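You operate a simulated robot arm through the tools that you are given. There is no shell and no other tool. Be economical: measure what you need, move in short steps, check, and stop when the job is done.

You run a simulated two-armed robot. Do the job below in one go: nothing can be reset, and whatever is moved stays where it is left.

Task
Take the wiper block from the front bench top and leave it on the plain front spoke. Then put the yellow square cover from the front bench shelf on top of the blue navy pad. Then stack the small carton that says "E52" from the front bench top on top of the small carton labelled "E57". Do these in the order given. Set down upright: wiper block.

The check looks at the end state, three seconds after you hand in, the way a careful person would. Anything else that was tipped, shoved, dropped, spilled or broken makes it a failure. Lids that push on must go on centred and level and be pressed home; caps that screw on are set level and turned clockwise until they are tight.

Robot
Two 7-joint arms with two-finger parallel grippers on one trunk, on a base that drives. Base frame: it is fixed to the floor where the robot stands at the start and does not move with it; the origin is under the middle of the robot, x ahead of it, y to its left, z up. Readings come in m, rad, newtons and seconds.
The left shoulder is at the start at [0.07, 0.163, 1.195], the right one opposite. Places, roughly: navy pad [0.75, 1.75, 1]; plain front spoke [-1.1, -0.9, 0.9]; wiper block (10x6x6 cm) [0.5, -0.1, 0.9]. Payload 3.43 kg a hand.
Tool frame (each hand has its own): the origin (TCP) lies between the finger pads and is the grasp point; the fingertips stand 0.034 m ahead of it; z points along the fingers, y is the line along which they close. Largest opening 0.128 m; finger width 0.024, thickness 0.012; the body of the gripper, 0.048 by 0.13 m, starts 0.096 m behind the TCP.
Orientation is that of the tool frame in the base frame, as [roll, pitch, yaw] about the fixed x, y, z axes, in that order (R = Rz(yaw) Ry(pitch) Rx(roll)). With the fingers straight down and closing along the base's y, the tool's x points along the base's -x, its y along +y and its z along -z.

Tools
- The arms move only by the tool drive_tool. It takes "left_targets", "right_targets" or both (then of equal length, played together; a hand with none holds still); each is a list of rows, each a list of 7 numbers: the gripper command, from -1 (fully open) to 1 (shut), values between in proportion, then the shift along the tool's x, y, z in units of 50 mm (1.0 is 50 mm), then the turn, a rotation vector about the tool's x, y, z in units of 8 degrees (1.0 is 8 degrees). In form: [[grip, x, y, z, rx, ry, rz], ...]. A call has 1 to 20 rows; each row shifts and turns the commanded pose from where the row before left it, along the tool's axes as they then stand. A call with a number of a shift or a turn outside -1 to 1 is refused whole. A row lasts 0.2 s, in which the tool goes at most 0.05 m and 0.15 rad; a call with a longer step from one row to the next is refused whole, and so is a gripper value outside its range. A pose out of reach is approached as far as the arm can. The call stops where the force on the tool passes 40 N (or 10 N more than at its start, if that is more) or the arm is blocked; 0.2 s more then pass. Each finger travels about 0.153 m/s and halts on what it meets, pressing with about 35 N; the grip force reading is that of the motor and also rises with nothing between the fingers. The clock runs only during rows and for 0.2 s after the last one: add rows that do not move to give the fingers time. It gives the time, the measured TCP pose, the force on the tool (base axes), the opening and the grip force at its end, in the units of the frame above (readings bear some noise), with the torque about the TCP (base axes, N m) and any sound that the robot's microphone picked up.
- Cameras (640 x 400 px; columns grow to the right, rows downward): "scene" is now at [0.1274, -0.0284, 1.4108]; the picture's right is [-0.32, -0.95, 0.00], its down [-0.65, 0.22, -0.73] and it looks along [0.69, -0.23, -0.69] (base axes); focal length 235 px, centre (320, 200). "left" rides on the left gripper at [0.076, 0.011, -0.16] in its tool frame; the picture's right is [-0.15, 0.99, 0.00], its down [-0.88, -0.13, -0.46] and it looks along [-0.45, -0.07, 0.89] (tool axes); focal length 234 px, centre (320, 200). "right" rides on the right gripper at [0.076, -0.011, -0.16] in its tool frame; the picture's right is [0.15, 0.99, 0.00], its down [-0.88, 0.13, -0.46] and it looks along [-0.45, 0.07, 0.89] (tool axes); focal length 234 px, centre (320, 200). There is no depth. A picture from a camera that has moved, and an enlarged one, comes with that camera's place and axes in the base frame and with its lens.
- camera(camera): a new picture of that camera. The clock stands still meanwhile.
- lift_body(by): slides the trunk up (or, below 0, down) by that many m; the arms and the scene camera ride with it, the base frame stays. It gives what a move gives, with no picture.
- steer(legs): drives the robot by 1 to 6 legs, each [ahead, left, turn to the left] in m, m and rad, along the robot's own axes; the way and the turn of a leg run together, so that a leg with both is an arc; at most 1.5 m and 3.142 rad a leg. The arms and the cameras ride along, it lands a little off, and it stops where it bumps. It gives what a move gives.
- head_to(pan, tilt): turns the head with the scene camera to pan (to the left, within 1.501 rad either way) and tilt (down, from -0.506 to 1.204), counted from straight ahead of the robot. It gives what a move gives.
- close_up(camera, box): a new picture of the part [left, top, right, bottom] of that camera's present view, enlarged. The clock stands still meanwhile.
- sign_off(): hands the job in; it is judged then, once.

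Go step by step. Nothing tells you exact positions but the pictures and the camera data: compare them with the known pose of the tool, close in by small moves and look again before you grip or let go. The budget is 165 turns and 122 pictures, counting those below and the enlarged ones. Unless the task says otherwise, let go and move clear before handing in.

The tools are called after ">>>" as a command line: name --argument value ..., lists and objects as JSON in quotes. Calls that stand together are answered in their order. drive_tool: Moves the arms, as the interface text tells. Its arguments: {"type":"object","properties":{"left_targets":{"type":"array","items":{"type":"array","items":{"type":"number"}}},"right_targets":{"type":"array","items":{"type":"array","items":{"type":"number"}}}},"required":[]} The other tools are called the same way: lift_body (by) slides the trunk up or down; steer (legs) drives the base; head_to (pan, tilt) turns the head that bears the scene camera; camera (camera) takes a picture; close_up (camera, box) takes an enlarged picture of a part of a camera's view; sign_off () hands the job in.

At the start:

```text
t: 0.0
left_tcp_pos: [0.5594, 0.0059, 1.2295]
left_orientation: [3.141, -0.001, -3.141]
left_contact_force: [0.2, -0.3, -0.1]
left_wrist_torque: [0.0, 0.01, -0.01]
left_grip_width: 0.1279
left_grasp_force: 0.0
right_tcp_pos: [0.4936, -0.4418, 1.2122]
right_orientation: [3.141, -0.001, -3.141]
right_contact_force: [-0.1, 0.4, 0.6]
right_wrist_torque: [-0.02, 0.01, 0.01]
right_grip_width: 0.128
right_grasp_force: 0.0
trunk travel left (down, up): [-0.675, 0.265]
robot x, y, heading: [0.0005, 0.0042, 0.004]
head pan, tilt: [-0.326, 0.756]
```

scene: 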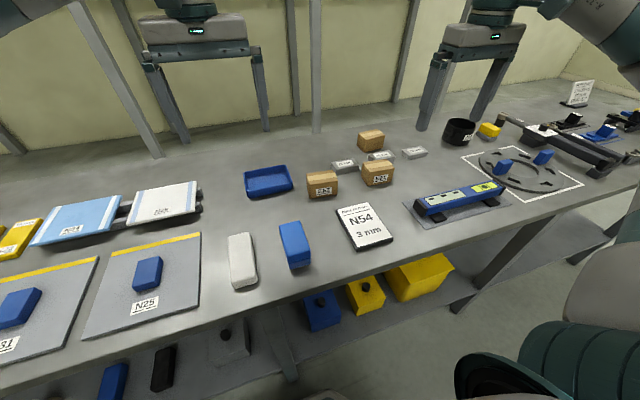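
right: 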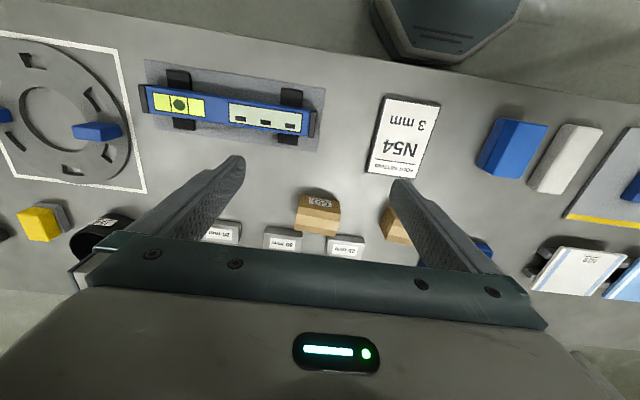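
left: 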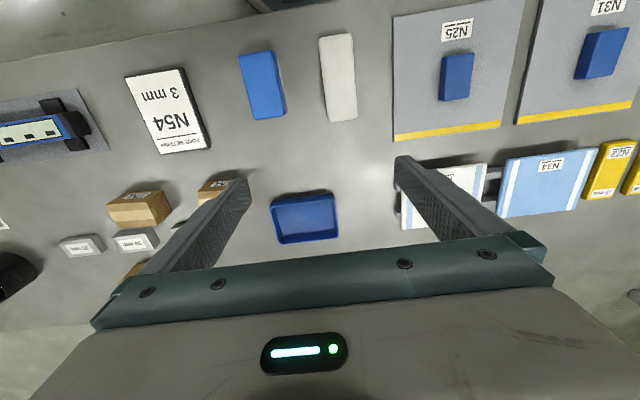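

I see a bench with blocks, small cartons and a shelf below. I'll zoom in on the blocks, cartons and shelf to identify them.

>>> close_up --camera "scene" --box '[210, 120, 450, 270]'

>>> close_up --camera "scene" --box '[60, 250, 480, 400]'

>>> head_to --pan 1.2 --tilt 0.5

>>> camera --camera "scene"

>>> head_to --pan -1.5 --tilt 0.4

>>> camera --camera "scene"

```text
2.67 times, centred on (330, 195) of scene
camera zoom: at [0.1274, -0.0284, 1.4108], right [-0.32, -0.95, 0.0], down [-0.65, 0.22, -0.73], along [0.69, -0.23, -0.69], focal length 626 px, centre (293, 213)
```

zoom: 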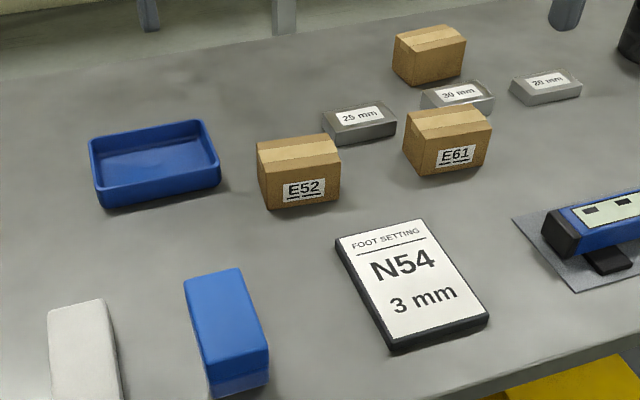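

```text
1.52 times, centred on (270, 325) of scene
camera zoom: at [0.1274, -0.0284, 1.4108], right [-0.32, -0.95, 0.0], down [-0.65, 0.22, -0.73], along [0.69, -0.23, -0.69], focal length 358 px, centre (396, 10)
```

zoom: 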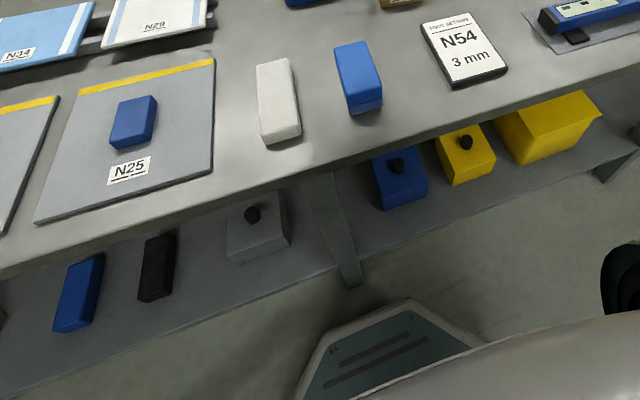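

```text
t: 1.6
left_tcp_pos: [0.5586, 0.0058, 1.2316]
left_orientation: [-3.141, 0.001, -3.139]
left_contact_force: [-0.2, -0.4, 0.4]
left_wrist_torque: [0.03, 0.01, -0.04]
left_grip_width: 0.1282
left_grasp_force: 0.0
right_tcp_pos: [0.4939, -0.4409, 1.2139]
right_orientation: [-3.142, 0.0, 3.141]
right_contact_force: [-0.3, 0.9, 0.3]
right_wrist_torque: [0.01, 0.05, 0.01]
right_grip_width: 0.1277
right_grasp_force: 0.0
trunk travel left (down, up): [-0.675, 0.265]
robot x, y, heading: [0.0016, -0.003, -0.002]
head pan, tilt: [1.201, 0.499]
```

```text
116 pictures are left
camera scene: at [0.0821, 0.083, 1.4332], right [0.93, -0.36, 0.0], down [-0.17, -0.45, -0.88], along [0.32, 0.82, -0.48], focal length 235 px, centre (320, 200)
```

scene: 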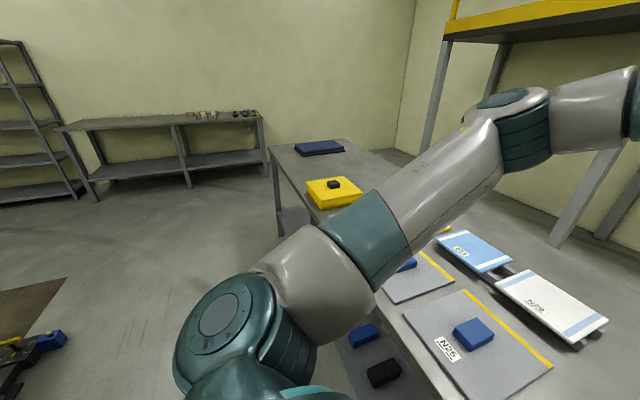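

```text
t: 4.0
left_tcp_pos: [0.5578, 0.007, 1.2321]
left_orientation: [-3.141, 0.0, -3.14]
left_contact_force: [0.4, -0.2, 0.5]
left_wrist_torque: [-0.02, 0.0, -0.02]
left_grip_width: 0.1285
left_grasp_force: 0.1
right_tcp_pos: [0.4927, -0.4416, 1.2126]
right_orientation: [-3.141, -0.001, -3.141]
right_contact_force: [0.2, 0.0, 0.8]
right_wrist_torque: [0.01, 0.02, -0.03]
right_grip_width: 0.1279
right_grasp_force: 0.0
trunk travel left (down, up): [-0.675, 0.265]
robot x, y, heading: [-0.0001, -0.0017, -0.0]
head pan, tilt: [-1.499, 0.4]
```

```text
115 pictures are left
camera scene: at [0.0558, -0.0942, 1.4423], right [-1.0, -0.07, 0.0], down [-0.03, 0.39, -0.92], along [0.07, -0.92, -0.39], focal length 235 px, centre (320, 200)
```

scene: 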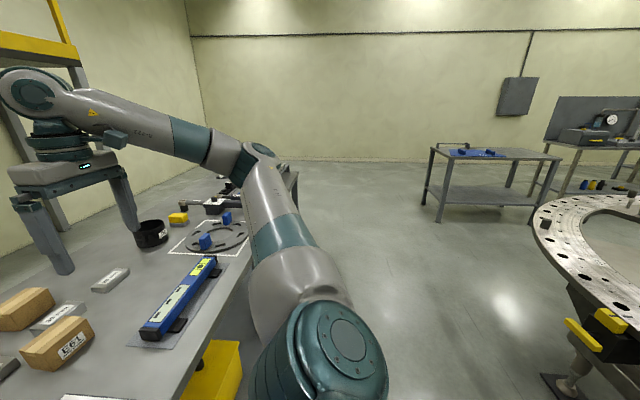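

The blue two-tone block at about (0.48, -0.085) matches the wiper block. I'll bring the left hand above it and look again.

>>> drive_tool --left_targets '[[-1, 0.35, -0.455, 0.75, 0, 0, 0], [-1, 0.35, -0.455, 0.75, 0, 0, 0], [-1, 0.35, -0.455, 0.75, 0, 0, 0], [-1, 0.35, -0.455, 0.75, 0, 0, 0]]'

>>> camera --camera "left"

>>> head_to --pan -0.1 --tilt 0.9

>>> camera --camera "scene"

```text
t: 5.0
left_tcp_pos: [0.4897, -0.0846, 1.0798]
left_orientation: [-3.142, 0.0, -3.139]
left_contact_force: [-0.2, 0.5, -0.1]
left_wrist_torque: [0.03, 0.01, 0.02]
left_grip_width: 0.128
left_grasp_force: 0.2
right_tcp_pos: [0.4945, -0.4422, 1.212]
right_orientation: [3.14, 0.0, -3.141]
right_contact_force: [-0.6, -0.2, 0.3]
right_wrist_torque: [0.01, -0.02, -0.01]
right_grip_width: 0.1278
right_grasp_force: 0.1
trunk travel left (down, up): [-0.675, 0.265]
robot x, y, heading: [0.0009, -0.0015, 0.0]
head pan, tilt: [-1.499, 0.4]
```

```text
114 pictures are left
camera left: at [0.4141, -0.072, 1.239], right [0.14, 0.99, 0.0], down [0.88, -0.13, 0.46], along [0.45, -0.07, -0.89], focal length 234 px, centre (320, 200)
```

left: 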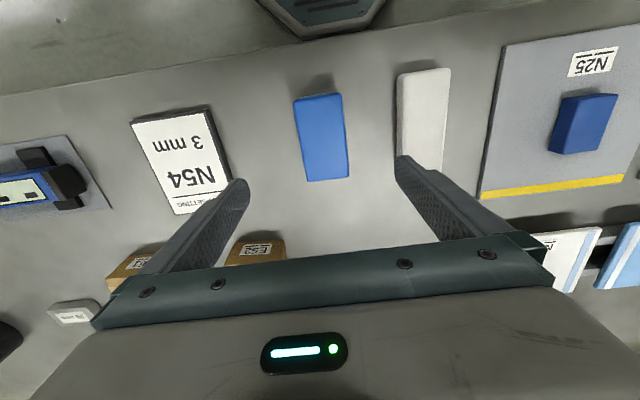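

```text
t: 6.5
left_tcp_pos: [0.4906, -0.0843, 1.0798]
left_orientation: [3.141, 0.0, 3.141]
left_contact_force: [-0.3, -0.3, 0.6]
left_wrist_torque: [-0.01, 0.0, 0.02]
left_grip_width: 0.128
left_grasp_force: 0.1
right_tcp_pos: [0.4932, -0.4402, 1.2131]
right_orientation: [-3.142, 0.0, -3.141]
right_contact_force: [-0.6, 0.0, 0.1]
right_wrist_torque: [0.01, -0.01, 0.01]
right_grip_width: 0.1278
right_grasp_force: 0.1
trunk travel left (down, up): [-0.675, 0.265]
robot x, y, heading: [-0.0009, -0.0008, 0.002]
head pan, tilt: [-0.099, 0.901]
```

```text
113 pictures are left
camera scene: at [0.1243, -0.0095, 1.3993], right [-0.1, -0.99, 0.0], down [-0.78, 0.08, -0.62], along [0.62, -0.06, -0.78], focal length 235 px, centre (320, 200)
```

scene: 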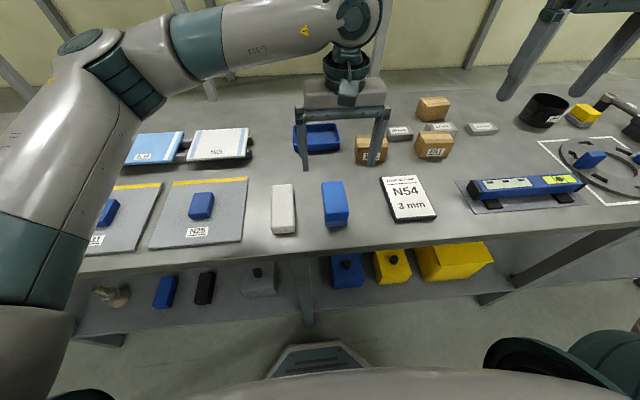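

The block's top is near z≈0.958, centre about (0.479, -0.081), aligned with x. I'll descend partway and check.

>>> drive_tool --left_targets '[[-1, 0.22, 0.08, 0.8, 0, 0, 0], [-1, 0, 0, 0.8, 0, 0, 0], [-1, 0, 0, 0.8, 0, 0, 0]]'

>>> camera --camera "left"

>>> close_up --camera "scene" --box '[240, 100, 480, 250]'

```text
t: 7.3
left_tcp_pos: [0.4796, -0.0802, 0.9623]
left_orientation: [-3.139, -0.001, 3.141]
left_contact_force: [-0.4, 0.5, 0.2]
left_wrist_torque: [0.01, -0.01, 0.01]
left_grip_width: 0.1282
left_grasp_force: 0.1
right_tcp_pos: [0.4954, -0.4408, 1.2135]
right_orientation: [-3.141, 0.0, -3.141]
right_contact_force: [0.3, -0.4, -0.3]
right_wrist_torque: [0.0, 0.03, -0.03]
right_grip_width: 0.128
right_grasp_force: 0.2
trunk travel left (down, up): [-0.675, 0.265]
robot x, y, heading: [-0.0023, 0.0016, -0.005]
head pan, tilt: [-0.099, 0.901]
```

```text
112 pictures are left
camera left: at [0.4044, -0.0672, 1.1219], right [0.15, 0.99, 0.0], down [0.88, -0.13, 0.46], along [0.45, -0.07, -0.89], focal length 234 px, centre (320, 200)
```

left: 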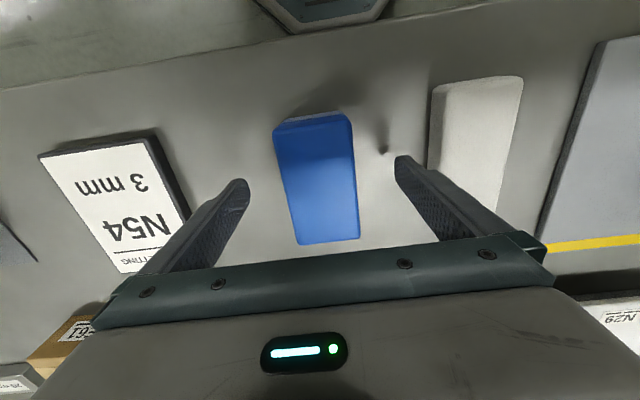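

```text
2.67 times, centred on (360, 175) of scene
camera zoom: at [0.1249, -0.0092, 1.3993], right [-0.1, -1.0, 0.0], down [-0.78, 0.08, -0.62], along [0.62, -0.06, -0.78], focal length 626 px, centre (213, 267)
```

zoom: 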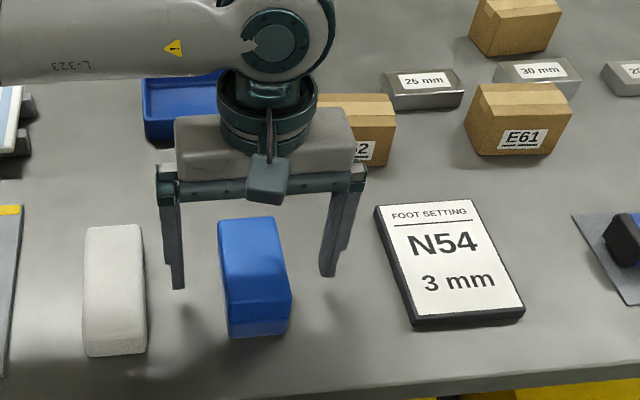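

The fingers straddle the block nicely. I'll descend 2 cm, grip, and check.

>>> drive_tool --left_targets '[[-1, 0.12, 0.04, 0.4, 0, 0, 0], [-1, 0, 0, 0, 0, 0, 0], [0.2, 0, 0, 0, 0, 0, 0], [1, 0, 0, 0, 0, 0, 0], [1, 0, 0, 0, 0, 0, 0]]'

>>> close_up --camera "scene" --box '[240, 100, 480, 250]'

```text
t: 8.6
left_tcp_pos: [0.473, -0.0779, 0.9421]
left_orientation: [3.142, 0.001, -3.141]
left_contact_force: [0.8, 0.1, 0.1]
left_wrist_torque: [-0.03, -0.02, 0.0]
left_grip_width: 0.0558
left_grasp_force: 35.4
right_tcp_pos: [0.4927, -0.4407, 1.2136]
right_orientation: [-3.14, 0.0, -3.141]
right_contact_force: [-0.5, -0.1, 0.5]
right_wrist_torque: [0.01, 0.02, -0.04]
right_grip_width: 0.1283
right_grasp_force: 0.1
trunk travel left (down, up): [-0.675, 0.265]
robot x, y, heading: [-0.0012, -0.0014, 0.003]
head pan, tilt: [-0.099, 0.901]
```

```text
2.67 times, centred on (360, 175) of scene
camera zoom: at [0.1243, -0.0094, 1.3993], right [-0.1, -1.0, 0.0], down [-0.78, 0.08, -0.62], along [0.62, -0.06, -0.78], focal length 626 px, centre (213, 267)
```

zoom: 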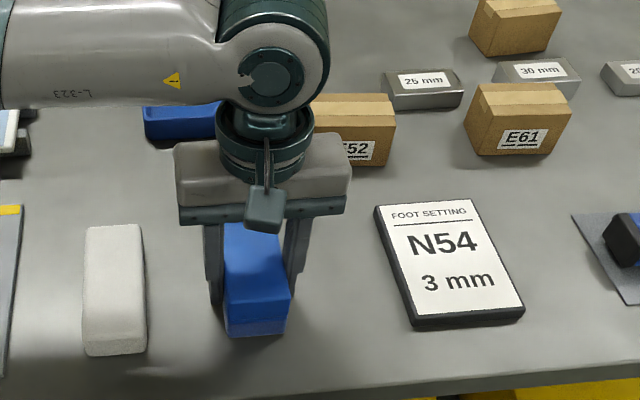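

Grip is firm (0.056 m wide). I'll lift the block, check, back off a little and look toward the ring.

>>> drive_tool --left_targets '[[1, 0, 0, -0.5, 0, 0, 0], [1, 0, 0, -1, 0, 0, 0], [1, 0, 0, -1, 0, 0, 0], [1, 0, 0, -1, 0, 0, 0], [1, 0, 0, -1, 0, 0, 0], [1, 0, 0, -0.5, 0, 0, 0]]'

>>> steer --legs '[[-0.3, 0, 0], [0, 0, -1.3]]'

>>> head_to --pan -0.9 --tilt 0.45

>>> camera --camera "scene"

>>> camera --camera "left"

```text
t: 9.9
left_tcp_pos: [0.4736, -0.0789, 1.1899]
left_orientation: [3.141, 0.0, -3.139]
left_contact_force: [0.6, 0.8, -0.1]
left_wrist_torque: [0.0, -0.03, 0.0]
left_grip_width: 0.0
left_grasp_force: 32.9
right_tcp_pos: [0.4944, -0.4401, 1.2129]
right_orientation: [-3.141, 0.0, 3.142]
right_contact_force: [-0.4, -0.6, 0.1]
right_wrist_torque: [-0.01, 0.0, -0.01]
right_grip_width: 0.1281
right_grasp_force: 0.1
trunk travel left (down, up): [-0.675, 0.265]
robot x, y, heading: [-0.0003, 0.0016, 0.001]
head pan, tilt: [-0.099, 0.901]
```

```text
t: 15.2
left_tcp_pos: [-0.2559, -0.4782, 1.1893]
left_orientation: [-3.14, 0.001, 1.828]
left_contact_force: [0.2, -0.3, -0.6]
left_wrist_torque: [0.0, 0.01, 0.03]
left_grip_width: 0.0
left_grasp_force: 33.2
right_tcp_pos: [-0.6015, -0.59, 1.2133]
right_orientation: [-3.14, 0.0, 1.826]
right_contact_force: [0.3, 0.1, 0.8]
right_wrist_torque: [0.01, 0.0, 0.0]
right_grip_width: 0.1279
right_grasp_force: 0.1
trunk travel left (down, up): [-0.675, 0.265]
robot x, y, heading: [-0.3005, 0.001, -1.315]
head pan, tilt: [-0.099, 0.901]
```

```text
t: 16.4
left_tcp_pos: [-0.2553, -0.4778, 1.1895]
left_orientation: [3.14, 0.001, 1.826]
left_contact_force: [0.2, 0.3, 0.7]
left_wrist_torque: [-0.02, 0.01, 0.03]
left_grip_width: 0.0
left_grasp_force: 32.5
right_tcp_pos: [-0.6014, -0.5894, 1.2123]
right_orientation: [3.142, 0.0, 1.826]
right_contact_force: [-0.3, -0.7, 0.9]
right_wrist_torque: [-0.03, -0.03, -0.04]
right_grip_width: 0.1282
right_grasp_force: 0.1
trunk travel left (down, up): [-0.675, 0.265]
robot x, y, heading: [-0.3004, -0.0016, -1.313]
head pan, tilt: [-0.901, 0.45]
```

```text
109 pictures are left
camera scene: at [-0.344, -0.124, 1.4376], right [-0.8, 0.6, 0.0], down [0.26, 0.35, -0.9], along [-0.54, -0.72, -0.44], focal length 235 px, centre (320, 200)
```

scene: 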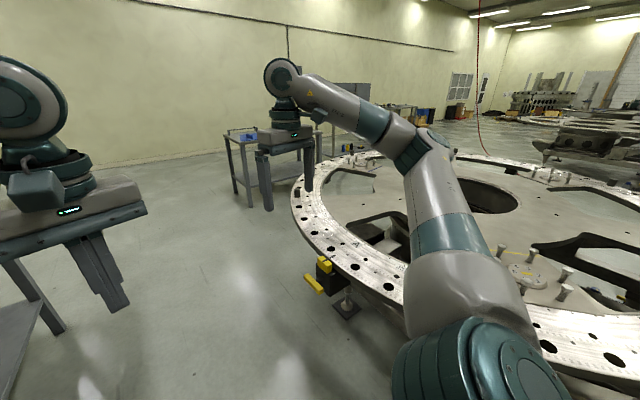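

```text
108 pictures are left
camera left: at [-0.265, -0.4004, 1.3497], right [0.99, 0.11, 0.0], down [0.1, -0.88, 0.46], along [0.05, -0.45, -0.89], focal length 234 px, centre (320, 200)
```

left: 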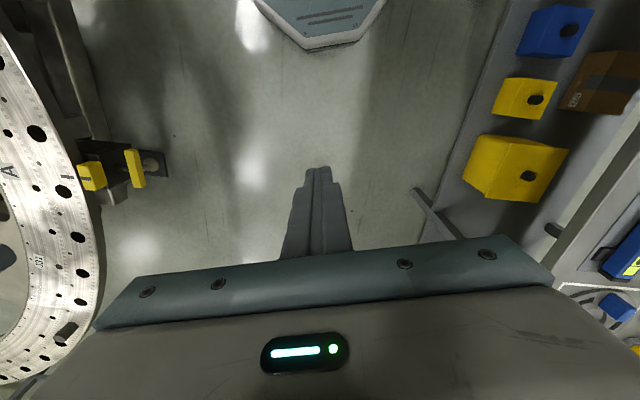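

The block slipped out of the fingers. I'll return and see where it lies.

>>> steer --legs '[[0, 0, 1.31]]'

>>> head_to --pan -0.1 --tilt 0.75

>>> camera --camera "scene"

>>> camera --camera "left"

```text
t: 20.1
left_tcp_pos: [0.1741, -0.0742, 1.1894]
left_orientation: [-3.142, 0.001, -3.131]
left_contact_force: [-0.6, 0.4, 0.2]
left_wrist_torque: [0.01, 0.04, -0.03]
left_grip_width: 0.0002
left_grasp_force: 33.4
right_tcp_pos: [0.1982, -0.4363, 1.2126]
right_orientation: [-3.141, 0.001, -3.131]
right_contact_force: [-0.1, 0.0, -0.5]
right_wrist_torque: [-0.03, -0.01, 0.0]
right_grip_width: 0.1279
right_grasp_force: 0.1
trunk travel left (down, up): [-0.675, 0.265]
robot x, y, heading: [-0.3015, -0.0018, 0.014]
head pan, tilt: [-0.901, 0.45]
```

```text
t: 21.2
left_tcp_pos: [0.1742, -0.0741, 1.1905]
left_orientation: [-3.139, -0.002, -3.13]
left_contact_force: [0.4, 0.0, 0.1]
left_wrist_torque: [0.01, -0.01, 0.0]
left_grip_width: 0.0
left_grasp_force: 32.9
right_tcp_pos: [0.1978, -0.4359, 1.2133]
right_orientation: [3.141, -0.001, -3.131]
right_contact_force: [-0.5, 0.4, -0.1]
right_wrist_torque: [0.0, -0.03, 0.02]
right_grip_width: 0.128
right_grasp_force: 0.1
trunk travel left (down, up): [-0.675, 0.265]
robot x, y, heading: [-0.2996, 0.0025, 0.008]
head pan, tilt: [-0.099, 0.75]
```

```text
107 pictures are left
camera scene: at [-0.1684, -0.0088, 1.4113], right [-0.09, -1.0, 0.0], down [-0.68, 0.06, -0.73], along [0.73, -0.07, -0.68], focal length 235 px, centre (320, 200)
```

scene: 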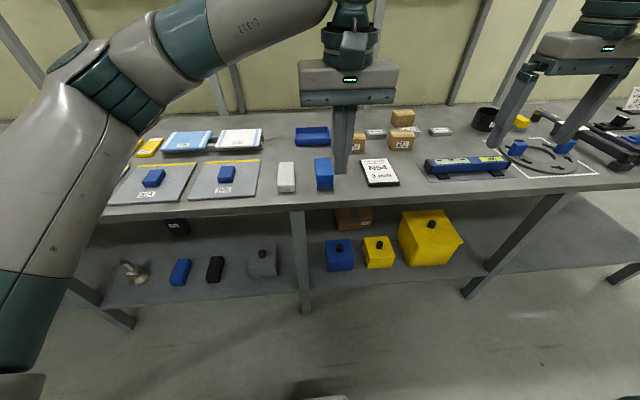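

```text
106 pictures are left
camera left: at [0.0982, -0.0622, 1.3497], right [0.14, 0.99, 0.0], down [0.88, -0.12, 0.46], along [0.45, -0.06, -0.89], focal length 234 px, centre (320, 200)
```

left: 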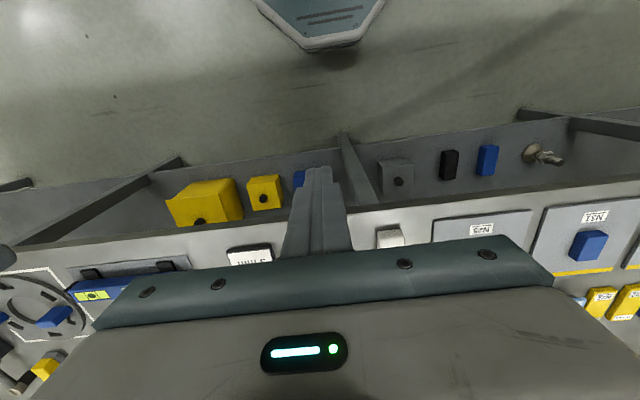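

The block is still upright where it was. I'll drive back in, open the fingers and inspect the block closely.

>>> drive_tool --left_targets '[[-1, 0, 0, 0, 0, 0, 0], [-1, 0, 0, 0, 0, 0, 0], [-1, 0, 0, 0, 0, 0, 0]]'

>>> close_up --camera "scene" --box '[240, 140, 400, 240]'

>>> steer --legs '[[0.3, 0, 0]]'

>>> camera --camera "left"

>>> close_up --camera "scene" --box '[240, 140, 480, 290]'

```text
t: 22.0
left_tcp_pos: [0.1747, -0.0743, 1.1902]
left_orientation: [-3.141, 0.0, -3.132]
left_contact_force: [-2.0, -0.1, -0.9]
left_wrist_torque: [-0.01, -0.02, 0.0]
left_grip_width: 0.128
left_grasp_force: 0.0
right_tcp_pos: [0.1988, -0.4365, 1.2128]
right_orientation: [3.142, 0.001, -3.131]
right_contact_force: [0.4, 0.4, 0.5]
right_wrist_torque: [-0.05, 0.0, -0.01]
right_grip_width: 0.1278
right_grasp_force: 0.0
trunk travel left (down, up): [-0.675, 0.265]
robot x, y, heading: [-0.302, 0.0047, 0.007]
head pan, tilt: [-0.099, 0.75]
```

```text
4.00 times, centred on (320, 190) of scene
camera zoom: at [-0.1684, -0.0088, 1.4112], right [-0.09, -1.0, 0.0], down [-0.68, 0.06, -0.73], along [0.73, -0.07, -0.68], focal length 939 px, centre (320, 240)
```

zoom: 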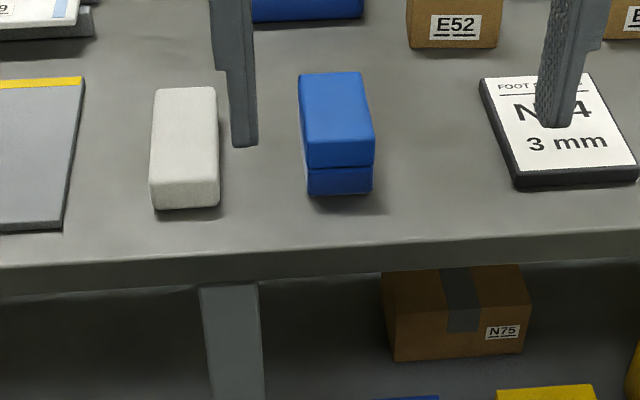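

```text
t: 24.0
left_tcp_pos: [0.4724, -0.0683, 1.1901]
left_orientation: [3.141, -0.001, -3.128]
left_contact_force: [-0.7, -0.1, 0.6]
left_wrist_torque: [0.01, 0.0, 0.01]
left_grip_width: 0.128
left_grasp_force: 0.2
right_tcp_pos: [0.4979, -0.4311, 1.2145]
right_orientation: [-3.14, -0.001, -3.13]
right_contact_force: [-0.4, 0.1, 0.3]
right_wrist_torque: [0.01, -0.01, 0.02]
right_grip_width: 0.128
right_grasp_force: 0.1
trunk travel left (down, up): [-0.675, 0.265]
robot x, y, heading: [0.0005, 0.0034, 0.015]
head pan, tilt: [-0.099, 0.75]
```

```text
104 pictures are left
camera left: at [0.3967, -0.0574, 1.35], right [0.13, 0.99, 0.0], down [0.88, -0.12, 0.46], along [0.45, -0.06, -0.89], focal length 234 px, centre (320, 200)
```

left: 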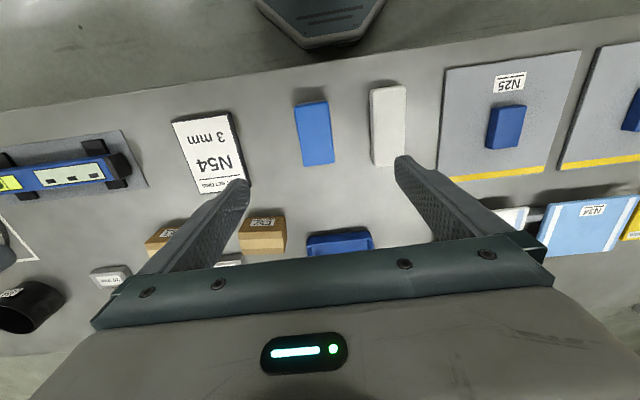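

```text
2.67 times, centred on (360, 215) of scene
camera zoom: at [0.13, -0.0049, 1.4113], right [-0.09, -1.0, 0.0], down [-0.68, 0.06, -0.73], along [0.73, -0.06, -0.68], focal length 626 px, centre (213, 160)
```

zoom: 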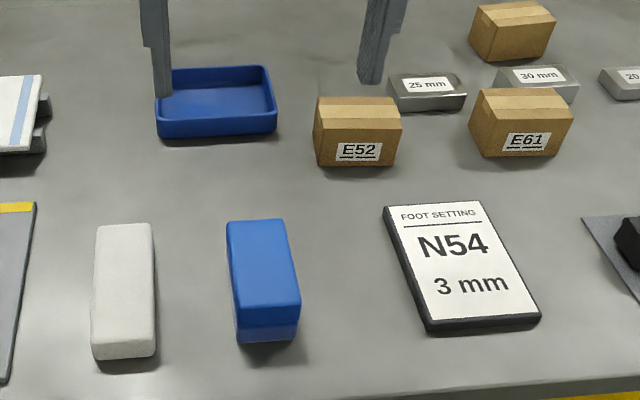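

The block has two layers; I'll take it lower this time. I'll descend to touch-level carefully.

>>> drive_tool --left_targets '[[-1, 0, -0.18, 0.9, 0, 0, 0], [-1, 0, 0, 1, 0, 0, 0], [-1, 0, 0, 1, 0, 0, 0], [-1, 0, 0, 1, 0, 0, 0], [-1, 0, 0, 0.9, 0, 0, 0], [-1, 0, 0, 0.2, 0, 0, 0], [-1, 0, 0, 0, 0, 0, 0]]'

>>> camera --camera "left"

>>> close_up --camera "scene" --box '[260, 150, 420, 250]'

```text
t: 25.6
left_tcp_pos: [0.4723, -0.0754, 0.9388]
left_orientation: [-3.141, 0.001, -3.128]
left_contact_force: [-0.8, -0.3, 0.7]
left_wrist_torque: [0.0, 0.0, -0.08]
left_grip_width: 0.1278
left_grasp_force: 0.0
right_tcp_pos: [0.4976, -0.4302, 1.2134]
right_orientation: [-3.141, 0.0, -3.13]
right_contact_force: [-0.2, -0.2, -0.2]
right_wrist_torque: [0.01, 0.04, 0.02]
right_grip_width: 0.128
right_grasp_force: 0.0
trunk travel left (down, up): [-0.675, 0.265]
robot x, y, heading: [-0.0026, 0.0026, 0.014]
head pan, tilt: [-0.099, 0.75]
```

```text
102 pictures are left
camera left: at [0.3955, -0.0633, 1.099], right [0.13, 0.99, 0.0], down [0.88, -0.12, 0.46], along [0.45, -0.06, -0.89], focal length 234 px, centre (320, 200)
```

left: 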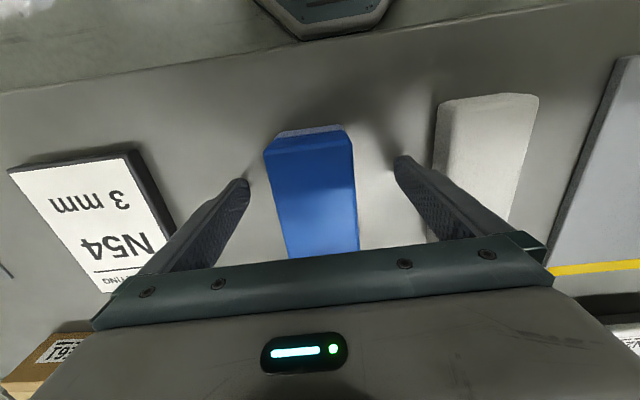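

```text
4.00 times, centred on (340, 200) of scene
camera zoom: at [0.1306, -0.0048, 1.4112], right [-0.09, -1.0, 0.0], down [-0.68, 0.06, -0.73], along [0.73, -0.06, -0.68], focal length 939 px, centre (240, 200)
```

zoom: 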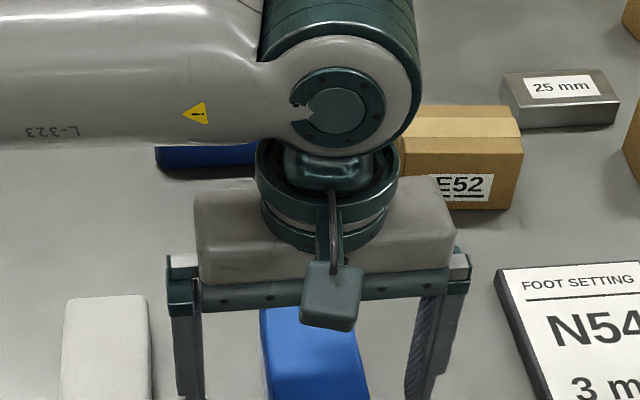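

The fingers straddle the block. I'll ease down a few millimetres more, watching force.

>>> drive_tool --left_targets '[[-1, 0, -0.02, 0.08, 0, 0, 0], [-1, 0, 0, 0.08, 0, 0, 0], [-1, 0, 0, 0.08, 0, 0, 0], [-1, 0, 0, 0, 0, 0, 0]]'

```text
t: 26.5
left_tcp_pos: [0.4743, -0.078, 0.9345]
left_orientation: [-3.141, 0.005, -3.127]
left_contact_force: [-13.6, 4.1, 22.7]
left_wrist_torque: [1.75, 0.73, 1.0]
left_grip_width: 0.128
left_grasp_force: 0.0
right_tcp_pos: [0.4967, -0.4297, 1.2146]
right_orientation: [-3.14, 0.0, -3.129]
right_contact_force: [-0.1, 0.3, 0.2]
right_wrist_torque: [0.04, 0.07, -0.03]
right_grip_width: 0.1279
right_grasp_force: 0.0
trunk travel left (down, up): [-0.675, 0.265]
robot x, y, heading: [-0.0026, 0.0037, 0.017]
head pan, tilt: [-0.099, 0.75]
stopped in row 4 (left hand): the force on the tool passed its limit (the readings are from after the stop); the commanded pose is now the measured one
```

Bench surface is at z≈0.900. I'll rise 3 mm, grip fully, and lift very slowly.

>>> drive_tool --left_targets '[[-1, 0.04, 0, -0.06, 0, 0, 0], [0.2, 0, 0, 0, 0, 0, 0], [1, 0, 0, 0, 0, 0, 0], [1, 0, 0, 0, 0, 0, 0], [1, 0, 0, 0, 0, 0, 0], [1, 0, 0, 0, 0, 0, 0]]'

>>> drive_tool --left_targets '[[1, 0, 0, -0.04, 0, 0, 0], [1, 0, 0, -0.06, 0, 0, 0], [1, 0, 0, -0.08, 0, 0, 0], [1, 0, 0, -0.08, 0, 0, 0], [1, 0, 0, -0.08, 0, 0, 0], [1, 0, 0, -0.06, 0, 0, 0]]'

>>> camera --camera "left"

```text
t: 27.9
left_tcp_pos: [0.4738, -0.0774, 0.9358]
left_orientation: [-3.139, 0.006, -3.129]
left_contact_force: [0.2, 0.2, -0.6]
left_wrist_torque: [0.02, -0.03, 0.0]
left_grip_width: 0.0557
left_grasp_force: 34.8
right_tcp_pos: [0.4985, -0.4305, 1.2144]
right_orientation: [3.141, -0.001, -3.13]
right_contact_force: [0.6, 0.3, 0.0]
right_wrist_torque: [0.01, 0.01, -0.02]
right_grip_width: 0.1282
right_grasp_force: 0.0
trunk travel left (down, up): [-0.675, 0.265]
robot x, y, heading: [-0.0013, 0.0047, 0.014]
head pan, tilt: [-0.099, 0.75]
```

```text
t: 29.3
left_tcp_pos: [0.4736, -0.0783, 0.9555]
left_orientation: [-3.141, 0.006, -3.127]
left_contact_force: [-0.5, -0.5, -1.1]
left_wrist_torque: [-0.03, -0.03, -0.01]
left_grip_width: 0.0555
left_grasp_force: 35.0
right_tcp_pos: [0.4986, -0.4311, 1.2125]
right_orientation: [-3.141, -0.001, -3.129]
right_contact_force: [0.9, 0.5, -0.3]
right_wrist_torque: [0.01, -0.01, 0.04]
right_grip_width: 0.128
right_grasp_force: 0.2
trunk travel left (down, up): [-0.675, 0.265]
robot x, y, heading: [-0.0006, 0.0068, 0.012]
head pan, tilt: [-0.099, 0.75]
```

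```text
100 pictures are left
camera left: at [0.3965, -0.0662, 1.1142], right [0.13, 0.99, 0.0], down [0.88, -0.12, 0.46], along [0.46, -0.06, -0.89], focal length 234 px, centre (320, 200)
```

left: 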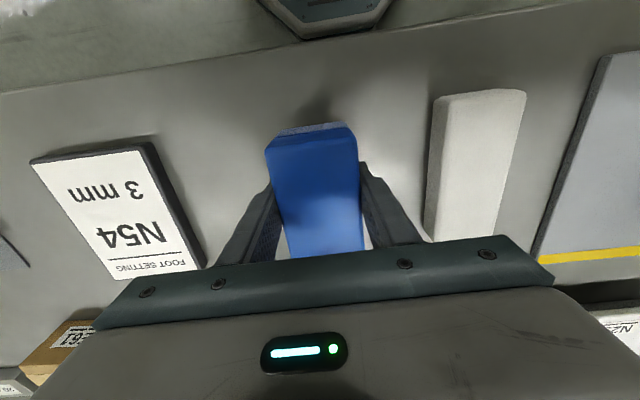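

>>> drive_tool --left_targets '[[1, 0, 0, -0.08, 0, 0, 0], [1, 0, 0, -0.16, 0, 0, 0], [1, 0, 0, -0.16, 0, 0, 0], [1, 0, 0, -0.16, 0, 0, 0], [1, 0, 0, -0.16, 0, 0, 0], [1, 0, 0, -0.08, 0, 0, 0]]'

>>> camera --camera "left"

>>> close_up --camera "scene" --box '[240, 120, 440, 245]'

```text
t: 30.7
left_tcp_pos: [0.4722, -0.0784, 0.9951]
left_orientation: [-3.14, 0.007, -3.126]
left_contact_force: [0.3, -0.5, -0.7]
left_wrist_torque: [-0.01, 0.02, 0.03]
left_grip_width: 0.0556
left_grasp_force: 34.9
right_tcp_pos: [0.4982, -0.4304, 1.2132]
right_orientation: [-3.14, 0.0, -3.13]
right_contact_force: [-0.9, -0.2, -0.2]
right_wrist_torque: [0.04, 0.0, -0.04]
right_grip_width: 0.1281
right_grasp_force: 0.0
trunk travel left (down, up): [-0.675, 0.265]
robot x, y, heading: [-0.004, 0.0053, 0.013]
head pan, tilt: [-0.099, 0.75]
```

```text
99 pictures are left
camera left: at [0.3964, -0.0666, 1.1536], right [0.13, 0.99, 0.0], down [0.88, -0.12, 0.46], along [0.46, -0.06, -0.89], focal length 234 px, centre (320, 200)
```

left: 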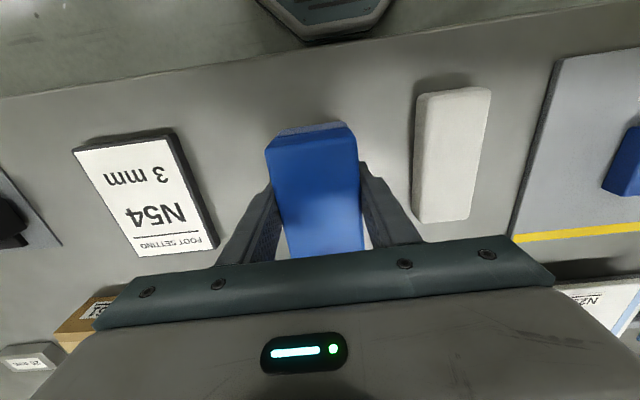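

```text
3.20 times, centred on (340, 182) of scene
camera zoom: at [0.1307, -0.0048, 1.4112], right [-0.09, -1.0, 0.0], down [-0.68, 0.06, -0.73], along [0.73, -0.06, -0.68], focal length 751 px, centre (256, 256)
```

zoom: 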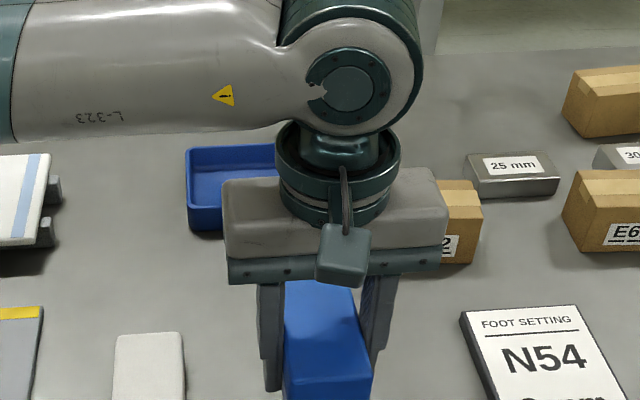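

The block is held firmly and clear of the bench. I'll raise it gently, then back away and face the ring.

>>> drive_tool --left_targets '[[1, 0, 0, -0.15, 0, 0, 0], [1, 0, 0, -0.3, 0, 0, 0], [1, 0, 0, -0.4, 0, 0, 0], [1, 0, 0, -0.4, 0, 0, 0], [1, 0, 0, -0.4, 0, 0, 0], [1, 0, 0, -0.4, 0, 0, 0], [1, 0, 0, -0.4, 0, 0, 0], [1, 0, 0, -0.4, 0, 0, 0], [1, 0, 0, -0.4, 0, 0, 0], [1, 0, 0, -0.3, 0, 0, 0], [1, 0, 0, -0.15, 0, 0, 0]]'

>>> steer --legs '[[-0.3, 0, 0], [0, 0, -1.3]]'

>>> camera --camera "left"

```text
t: 33.1
left_tcp_pos: [0.4739, -0.0769, 1.1804]
left_orientation: [-3.14, 0.005, -3.128]
left_contact_force: [-0.1, -1.0, -1.9]
left_wrist_torque: [0.01, 0.01, 0.02]
left_grip_width: 0.0556
left_grasp_force: 34.8
right_tcp_pos: [0.498, -0.4312, 1.2136]
right_orientation: [3.14, 0.0, -3.13]
right_contact_force: [0.1, -0.5, 0.2]
right_wrist_torque: [0.0, -0.01, 0.01]
right_grip_width: 0.1278
right_grasp_force: 0.1
trunk travel left (down, up): [-0.675, 0.265]
robot x, y, heading: [0.0009, 0.0034, 0.017]
head pan, tilt: [-0.099, 0.75]
```

```text
t: 38.3
left_tcp_pos: [-0.2426, -0.4775, 1.1812]
left_orientation: [-3.139, 0.005, 1.878]
left_contact_force: [-0.2, 0.3, -0.1]
left_wrist_torque: [-0.01, -0.03, -0.01]
left_grip_width: 0.0558
left_grasp_force: 35.1
right_tcp_pos: [-0.5738, -0.6037, 1.2136]
right_orientation: [3.14, 0.0, 1.877]
right_contact_force: [0.1, 0.4, 0.2]
right_wrist_torque: [0.01, 0.0, -0.01]
right_grip_width: 0.1279
right_grasp_force: 0.1
trunk travel left (down, up): [-0.675, 0.265]
robot x, y, heading: [-0.3022, -0.0042, -1.261]
head pan, tilt: [-0.099, 0.75]
```

```text
97 pictures are left
camera left: at [-0.2537, -0.3995, 1.3396], right [0.99, 0.16, 0.0], down [0.14, -0.88, 0.46], along [0.07, -0.45, -0.89], focal length 234 px, centre (320, 200)
```

left: 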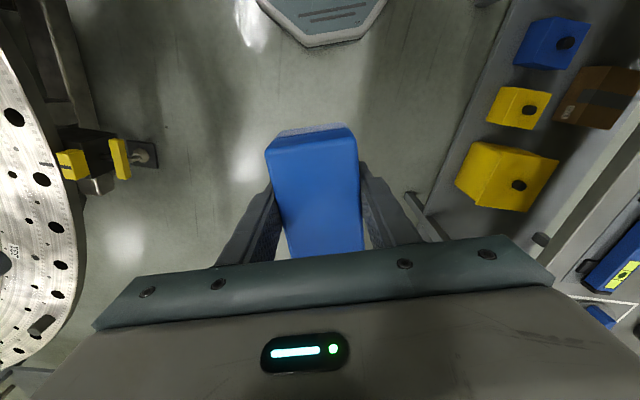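

Block still held. I'll turn to face the ring.

>>> steer --legs '[[0, 0, -1.1]]'

>>> head_to --pan 0 --tilt 0.5

>>> camera --camera "scene"

```text
t: 41.5
left_tcp_pos: [-0.6983, -0.2735, 1.1806]
left_orientation: [-3.139, 0.006, 0.787]
left_contact_force: [0.2, -0.2, -1.2]
left_wrist_torque: [-0.03, -0.01, -0.03]
left_grip_width: 0.0558
left_grasp_force: 35.0
right_tcp_pos: [-0.9626, -0.0374, 1.2126]
right_orientation: [-3.141, 0.0, 0.787]
right_contact_force: [-0.2, -0.1, -0.6]
right_wrist_torque: [0.0, -0.04, -0.01]
right_grip_width: 0.128
right_grasp_force: 0.1
trunk travel left (down, up): [-0.675, 0.265]
robot x, y, heading: [-0.3009, 0.0037, -2.36]
head pan, tilt: [-0.099, 0.75]
```

```text
t: 42.2
left_tcp_pos: [-0.6997, -0.2737, 1.1802]
left_orientation: [-3.139, 0.006, 0.785]
left_contact_force: [-0.5, 0.0, -1.1]
left_wrist_torque: [0.01, -0.02, 0.0]
left_grip_width: 0.0556
left_grasp_force: 35.3
right_tcp_pos: [-0.9639, -0.0381, 1.2136]
right_orientation: [3.141, 0.0, 0.787]
right_contact_force: [-0.4, 0.5, 0.9]
right_wrist_torque: [0.01, -0.02, -0.01]
right_grip_width: 0.1282
right_grasp_force: 0.0
trunk travel left (down, up): [-0.675, 0.265]
robot x, y, heading: [-0.3021, 0.0013, -2.354]
head pan, tilt: [0.0, 0.499]
```

```text
96 pictures are left
camera scene: at [-0.4032, -0.1012, 1.4331], right [-0.71, 0.71, 0.0], down [0.34, 0.34, -0.88], along [-0.62, -0.62, -0.48], focal length 235 px, centre (320, 200)
```

scene: 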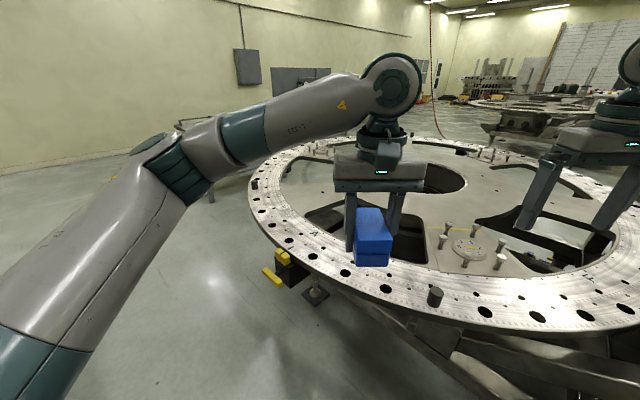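

The ring's centre is near (-1.8,-0.5); the plain spoke appears to be around (-1.1,-0.9). I'll drive alongside and turn to face it for a good look.

>>> steer --legs '[[0.78, 0.78, 0], [0, 0, -1.2]]'

>>> camera --camera "scene"

>>> camera --camera "left"

```text
t: 50.9
left_tcp_pos: [-0.7197, -0.8063, 1.1799]
left_orientation: [-3.139, 0.006, -0.454]
left_contact_force: [0.0, -0.3, -0.9]
left_wrist_torque: [0.03, -0.01, -0.01]
left_grip_width: 0.0559
left_grasp_force: 34.5
right_tcp_pos: [-0.582, -0.4782, 1.2126]
right_orientation: [-3.141, 0.001, -0.456]
right_contact_force: [0.6, 0.1, -0.6]
right_wrist_torque: [-0.02, -0.03, -0.01]
right_grip_width: 0.1282
right_grasp_force: 0.0
trunk travel left (down, up): [-0.675, 0.265]
robot x, y, heading: [-0.3307, -1.0919, 2.686]
head pan, tilt: [0.0, 0.499]
```

```text
95 pictures are left
camera scene: at [-0.4595, -1.0307, 1.4332], right [0.44, 0.9, 0.0], down [0.43, -0.21, -0.88], along [-0.79, 0.39, -0.48], focal length 235 px, centre (320, 200)
```

scene: 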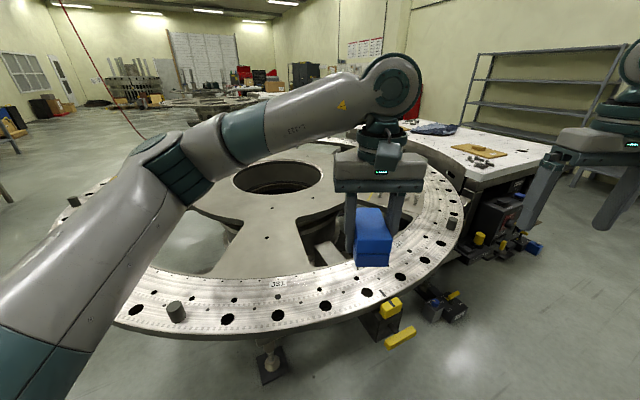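

```text
94 pictures are left
camera left: at [-0.6553, -0.8479, 1.3396], right [-0.57, -0.82, 0.0], down [-0.73, 0.5, 0.46], along [-0.38, 0.26, -0.89], focal length 234 px, centre (320, 200)
```

left: 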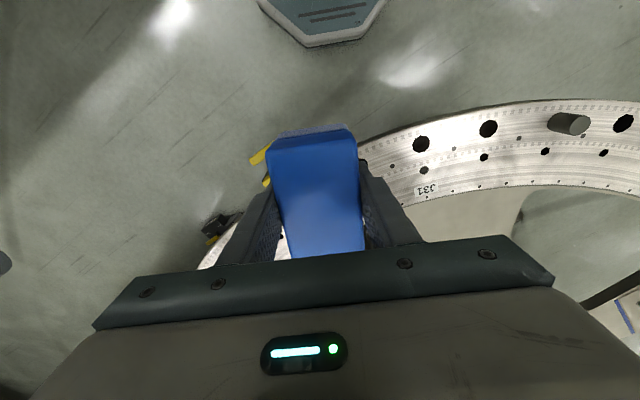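

The J31-marked plain spoke lies right at (-1.1,-0.89). I'll edge closer by 0.22 m and look.

>>> steer --legs '[[0.22, 0, 0]]'

>>> drive_tool --left_targets '[[1, -0.3, 0.4, 0, 0, 0, 0], [1, -0.3, 0.7, 0, 0, 0, 0], [1, -0.3, 0.8, 0, 0, 0, 0], [1, -0.3, 0.8, 0, 0, 0, 0], [1, -0.2, 0.8, 0, 0, 0, 0], [1, -0.1, 0.7, 0, 0, 0, 0], [1, 0, 0.4, 0, 0, 0, 0]]'

>>> camera --camera "scene"

>>> camera --camera "left"

```text
t: 52.5
left_tcp_pos: [-0.9174, -0.711, 1.1795]
left_orientation: [-3.14, 0.005, -0.449]
left_contact_force: [0.3, 0.2, -1.0]
left_wrist_torque: [0.0, -0.01, 0.03]
left_grip_width: 0.0556
left_grasp_force: 35.2
right_tcp_pos: [-0.781, -0.3838, 1.2138]
right_orientation: [-3.141, 0.0, -0.45]
right_contact_force: [0.6, 0.2, -1.0]
right_wrist_torque: [0.01, 0.01, 0.01]
right_grip_width: 0.1276
right_grasp_force: 0.1
trunk travel left (down, up): [-0.675, 0.265]
robot x, y, heading: [-0.527, -0.9953, 2.691]
head pan, tilt: [0.0, 0.499]
```

```text
t: 54.1
left_tcp_pos: [-1.0863, -0.8884, 1.1805]
left_orientation: [-3.139, 0.005, -0.451]
left_contact_force: [0.5, -0.8, -1.6]
left_wrist_torque: [0.02, 0.02, 0.0]
left_grip_width: 0.0555
left_grasp_force: 35.0
right_tcp_pos: [-0.7808, -0.3842, 1.2141]
right_orientation: [-3.141, 0.001, -0.452]
right_contact_force: [0.4, 0.0, -0.2]
right_wrist_torque: [0.02, -0.01, -0.03]
right_grip_width: 0.1281
right_grasp_force: 0.1
trunk travel left (down, up): [-0.675, 0.265]
robot x, y, heading: [-0.532, -0.9962, 2.692]
head pan, tilt: [0.0, 0.499]
```

```text
93 pictures are left
camera scene: at [-0.6571, -0.9363, 1.4332], right [0.43, 0.9, 0.0], down [0.43, -0.21, -0.88], along [-0.79, 0.38, -0.48], focal length 235 px, centre (320, 200)
```

scene: 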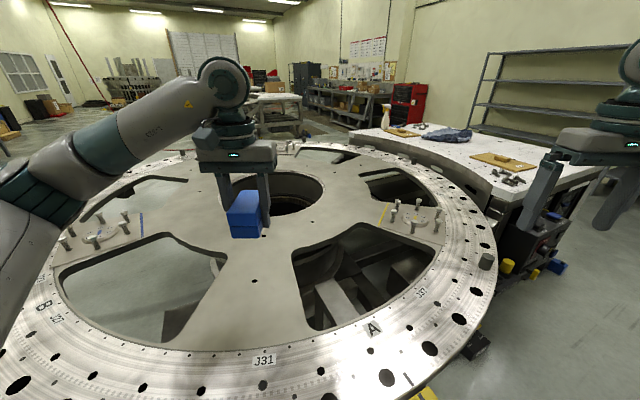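

```text
92 pictures are left
camera left: at [-1.0224, -0.9303, 1.3399], right [-0.56, -0.83, 0.0], down [-0.73, 0.5, 0.46], along [-0.38, 0.26, -0.89], focal length 234 px, centre (320, 200)
```

left: 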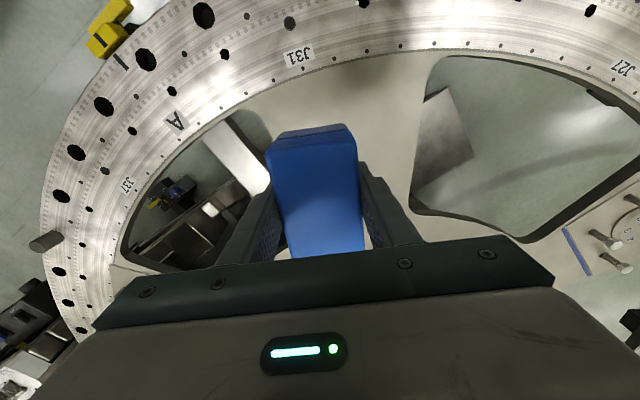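

Clear view: the plain J31 spoke, surface at about z=0.86. I'll shift slightly to centre over the spoke and descend most of the way.

>>> steer --legs '[[0.03, 0.03, 0]]'

>>> drive_tool --left_targets '[[1, 0, 0, 0.3, 0, 0, 0], [1, 0, 0, 0.6, 0, 0, 0], [1, 0, 0, 0.8, 0, 0, 0], [1, 0, 0, 0.8, 0, 0, 0], [1, 0, 0, 0.8, 0, 0, 0], [1, 0, 0, 0.8, 0, 0, 0], [1, 0, 0, 0.6, 0, 0, 0], [1, 0, 0, 0.3, 0, 0, 0]]'

>>> camera --camera "scene"

>>> camera --camera "left"

```text
t: 55.0
left_tcp_pos: [-1.1227, -0.8967, 1.1819]
left_orientation: [3.139, 0.009, -0.451]
left_contact_force: [0.4, 0.4, -1.3]
left_wrist_torque: [-0.04, 0.05, -0.02]
left_grip_width: 0.0555
left_grasp_force: 34.8
right_tcp_pos: [-0.8168, -0.3959, 1.214]
right_orientation: [3.139, 0.004, -0.451]
right_contact_force: [-0.3, -0.3, 0.5]
right_wrist_torque: [-0.03, 0.06, 0.0]
right_grip_width: 0.1284
right_grasp_force: 0.1
trunk travel left (down, up): [-0.675, 0.265]
robot x, y, heading: [-0.5674, -1.0103, 2.689]
head pan, tilt: [0.0, 0.499]
```

```text
t: 56.8
left_tcp_pos: [-1.1278, -0.8974, 0.9301]
left_orientation: [-3.14, 0.006, -0.451]
left_contact_force: [-0.4, 0.2, -2.6]
left_wrist_torque: [0.04, -0.03, 0.03]
left_grip_width: 0.0557
left_grasp_force: 35.0
right_tcp_pos: [-0.8216, -0.3968, 1.2131]
right_orientation: [-3.142, 0.0, -0.45]
right_contact_force: [0.5, 0.2, -0.3]
right_wrist_torque: [-0.02, -0.02, -0.02]
right_grip_width: 0.1279
right_grasp_force: 0.1
trunk travel left (down, up): [-0.675, 0.265]
robot x, y, heading: [-0.5719, -1.0065, 2.697]
head pan, tilt: [0.0, 0.499]
```

```text
91 pictures are left
camera scene: at [-0.6969, -0.9488, 1.4332], right [0.43, 0.9, 0.0], down [0.43, -0.21, -0.88], along [-0.79, 0.38, -0.48], focal length 235 px, centre (320, 200)
```

scene: 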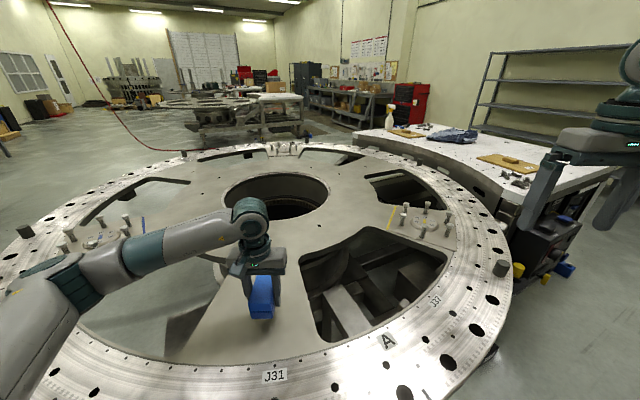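

```text
90 pictures are left
camera left: at [-1.0637, -0.9401, 1.089], right [-0.56, -0.83, 0.0], down [-0.73, 0.5, 0.46], along [-0.38, 0.26, -0.89], focal length 234 px, centre (320, 200)
```

left: 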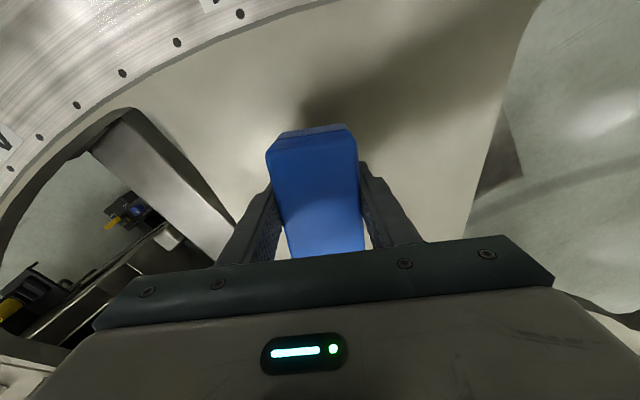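

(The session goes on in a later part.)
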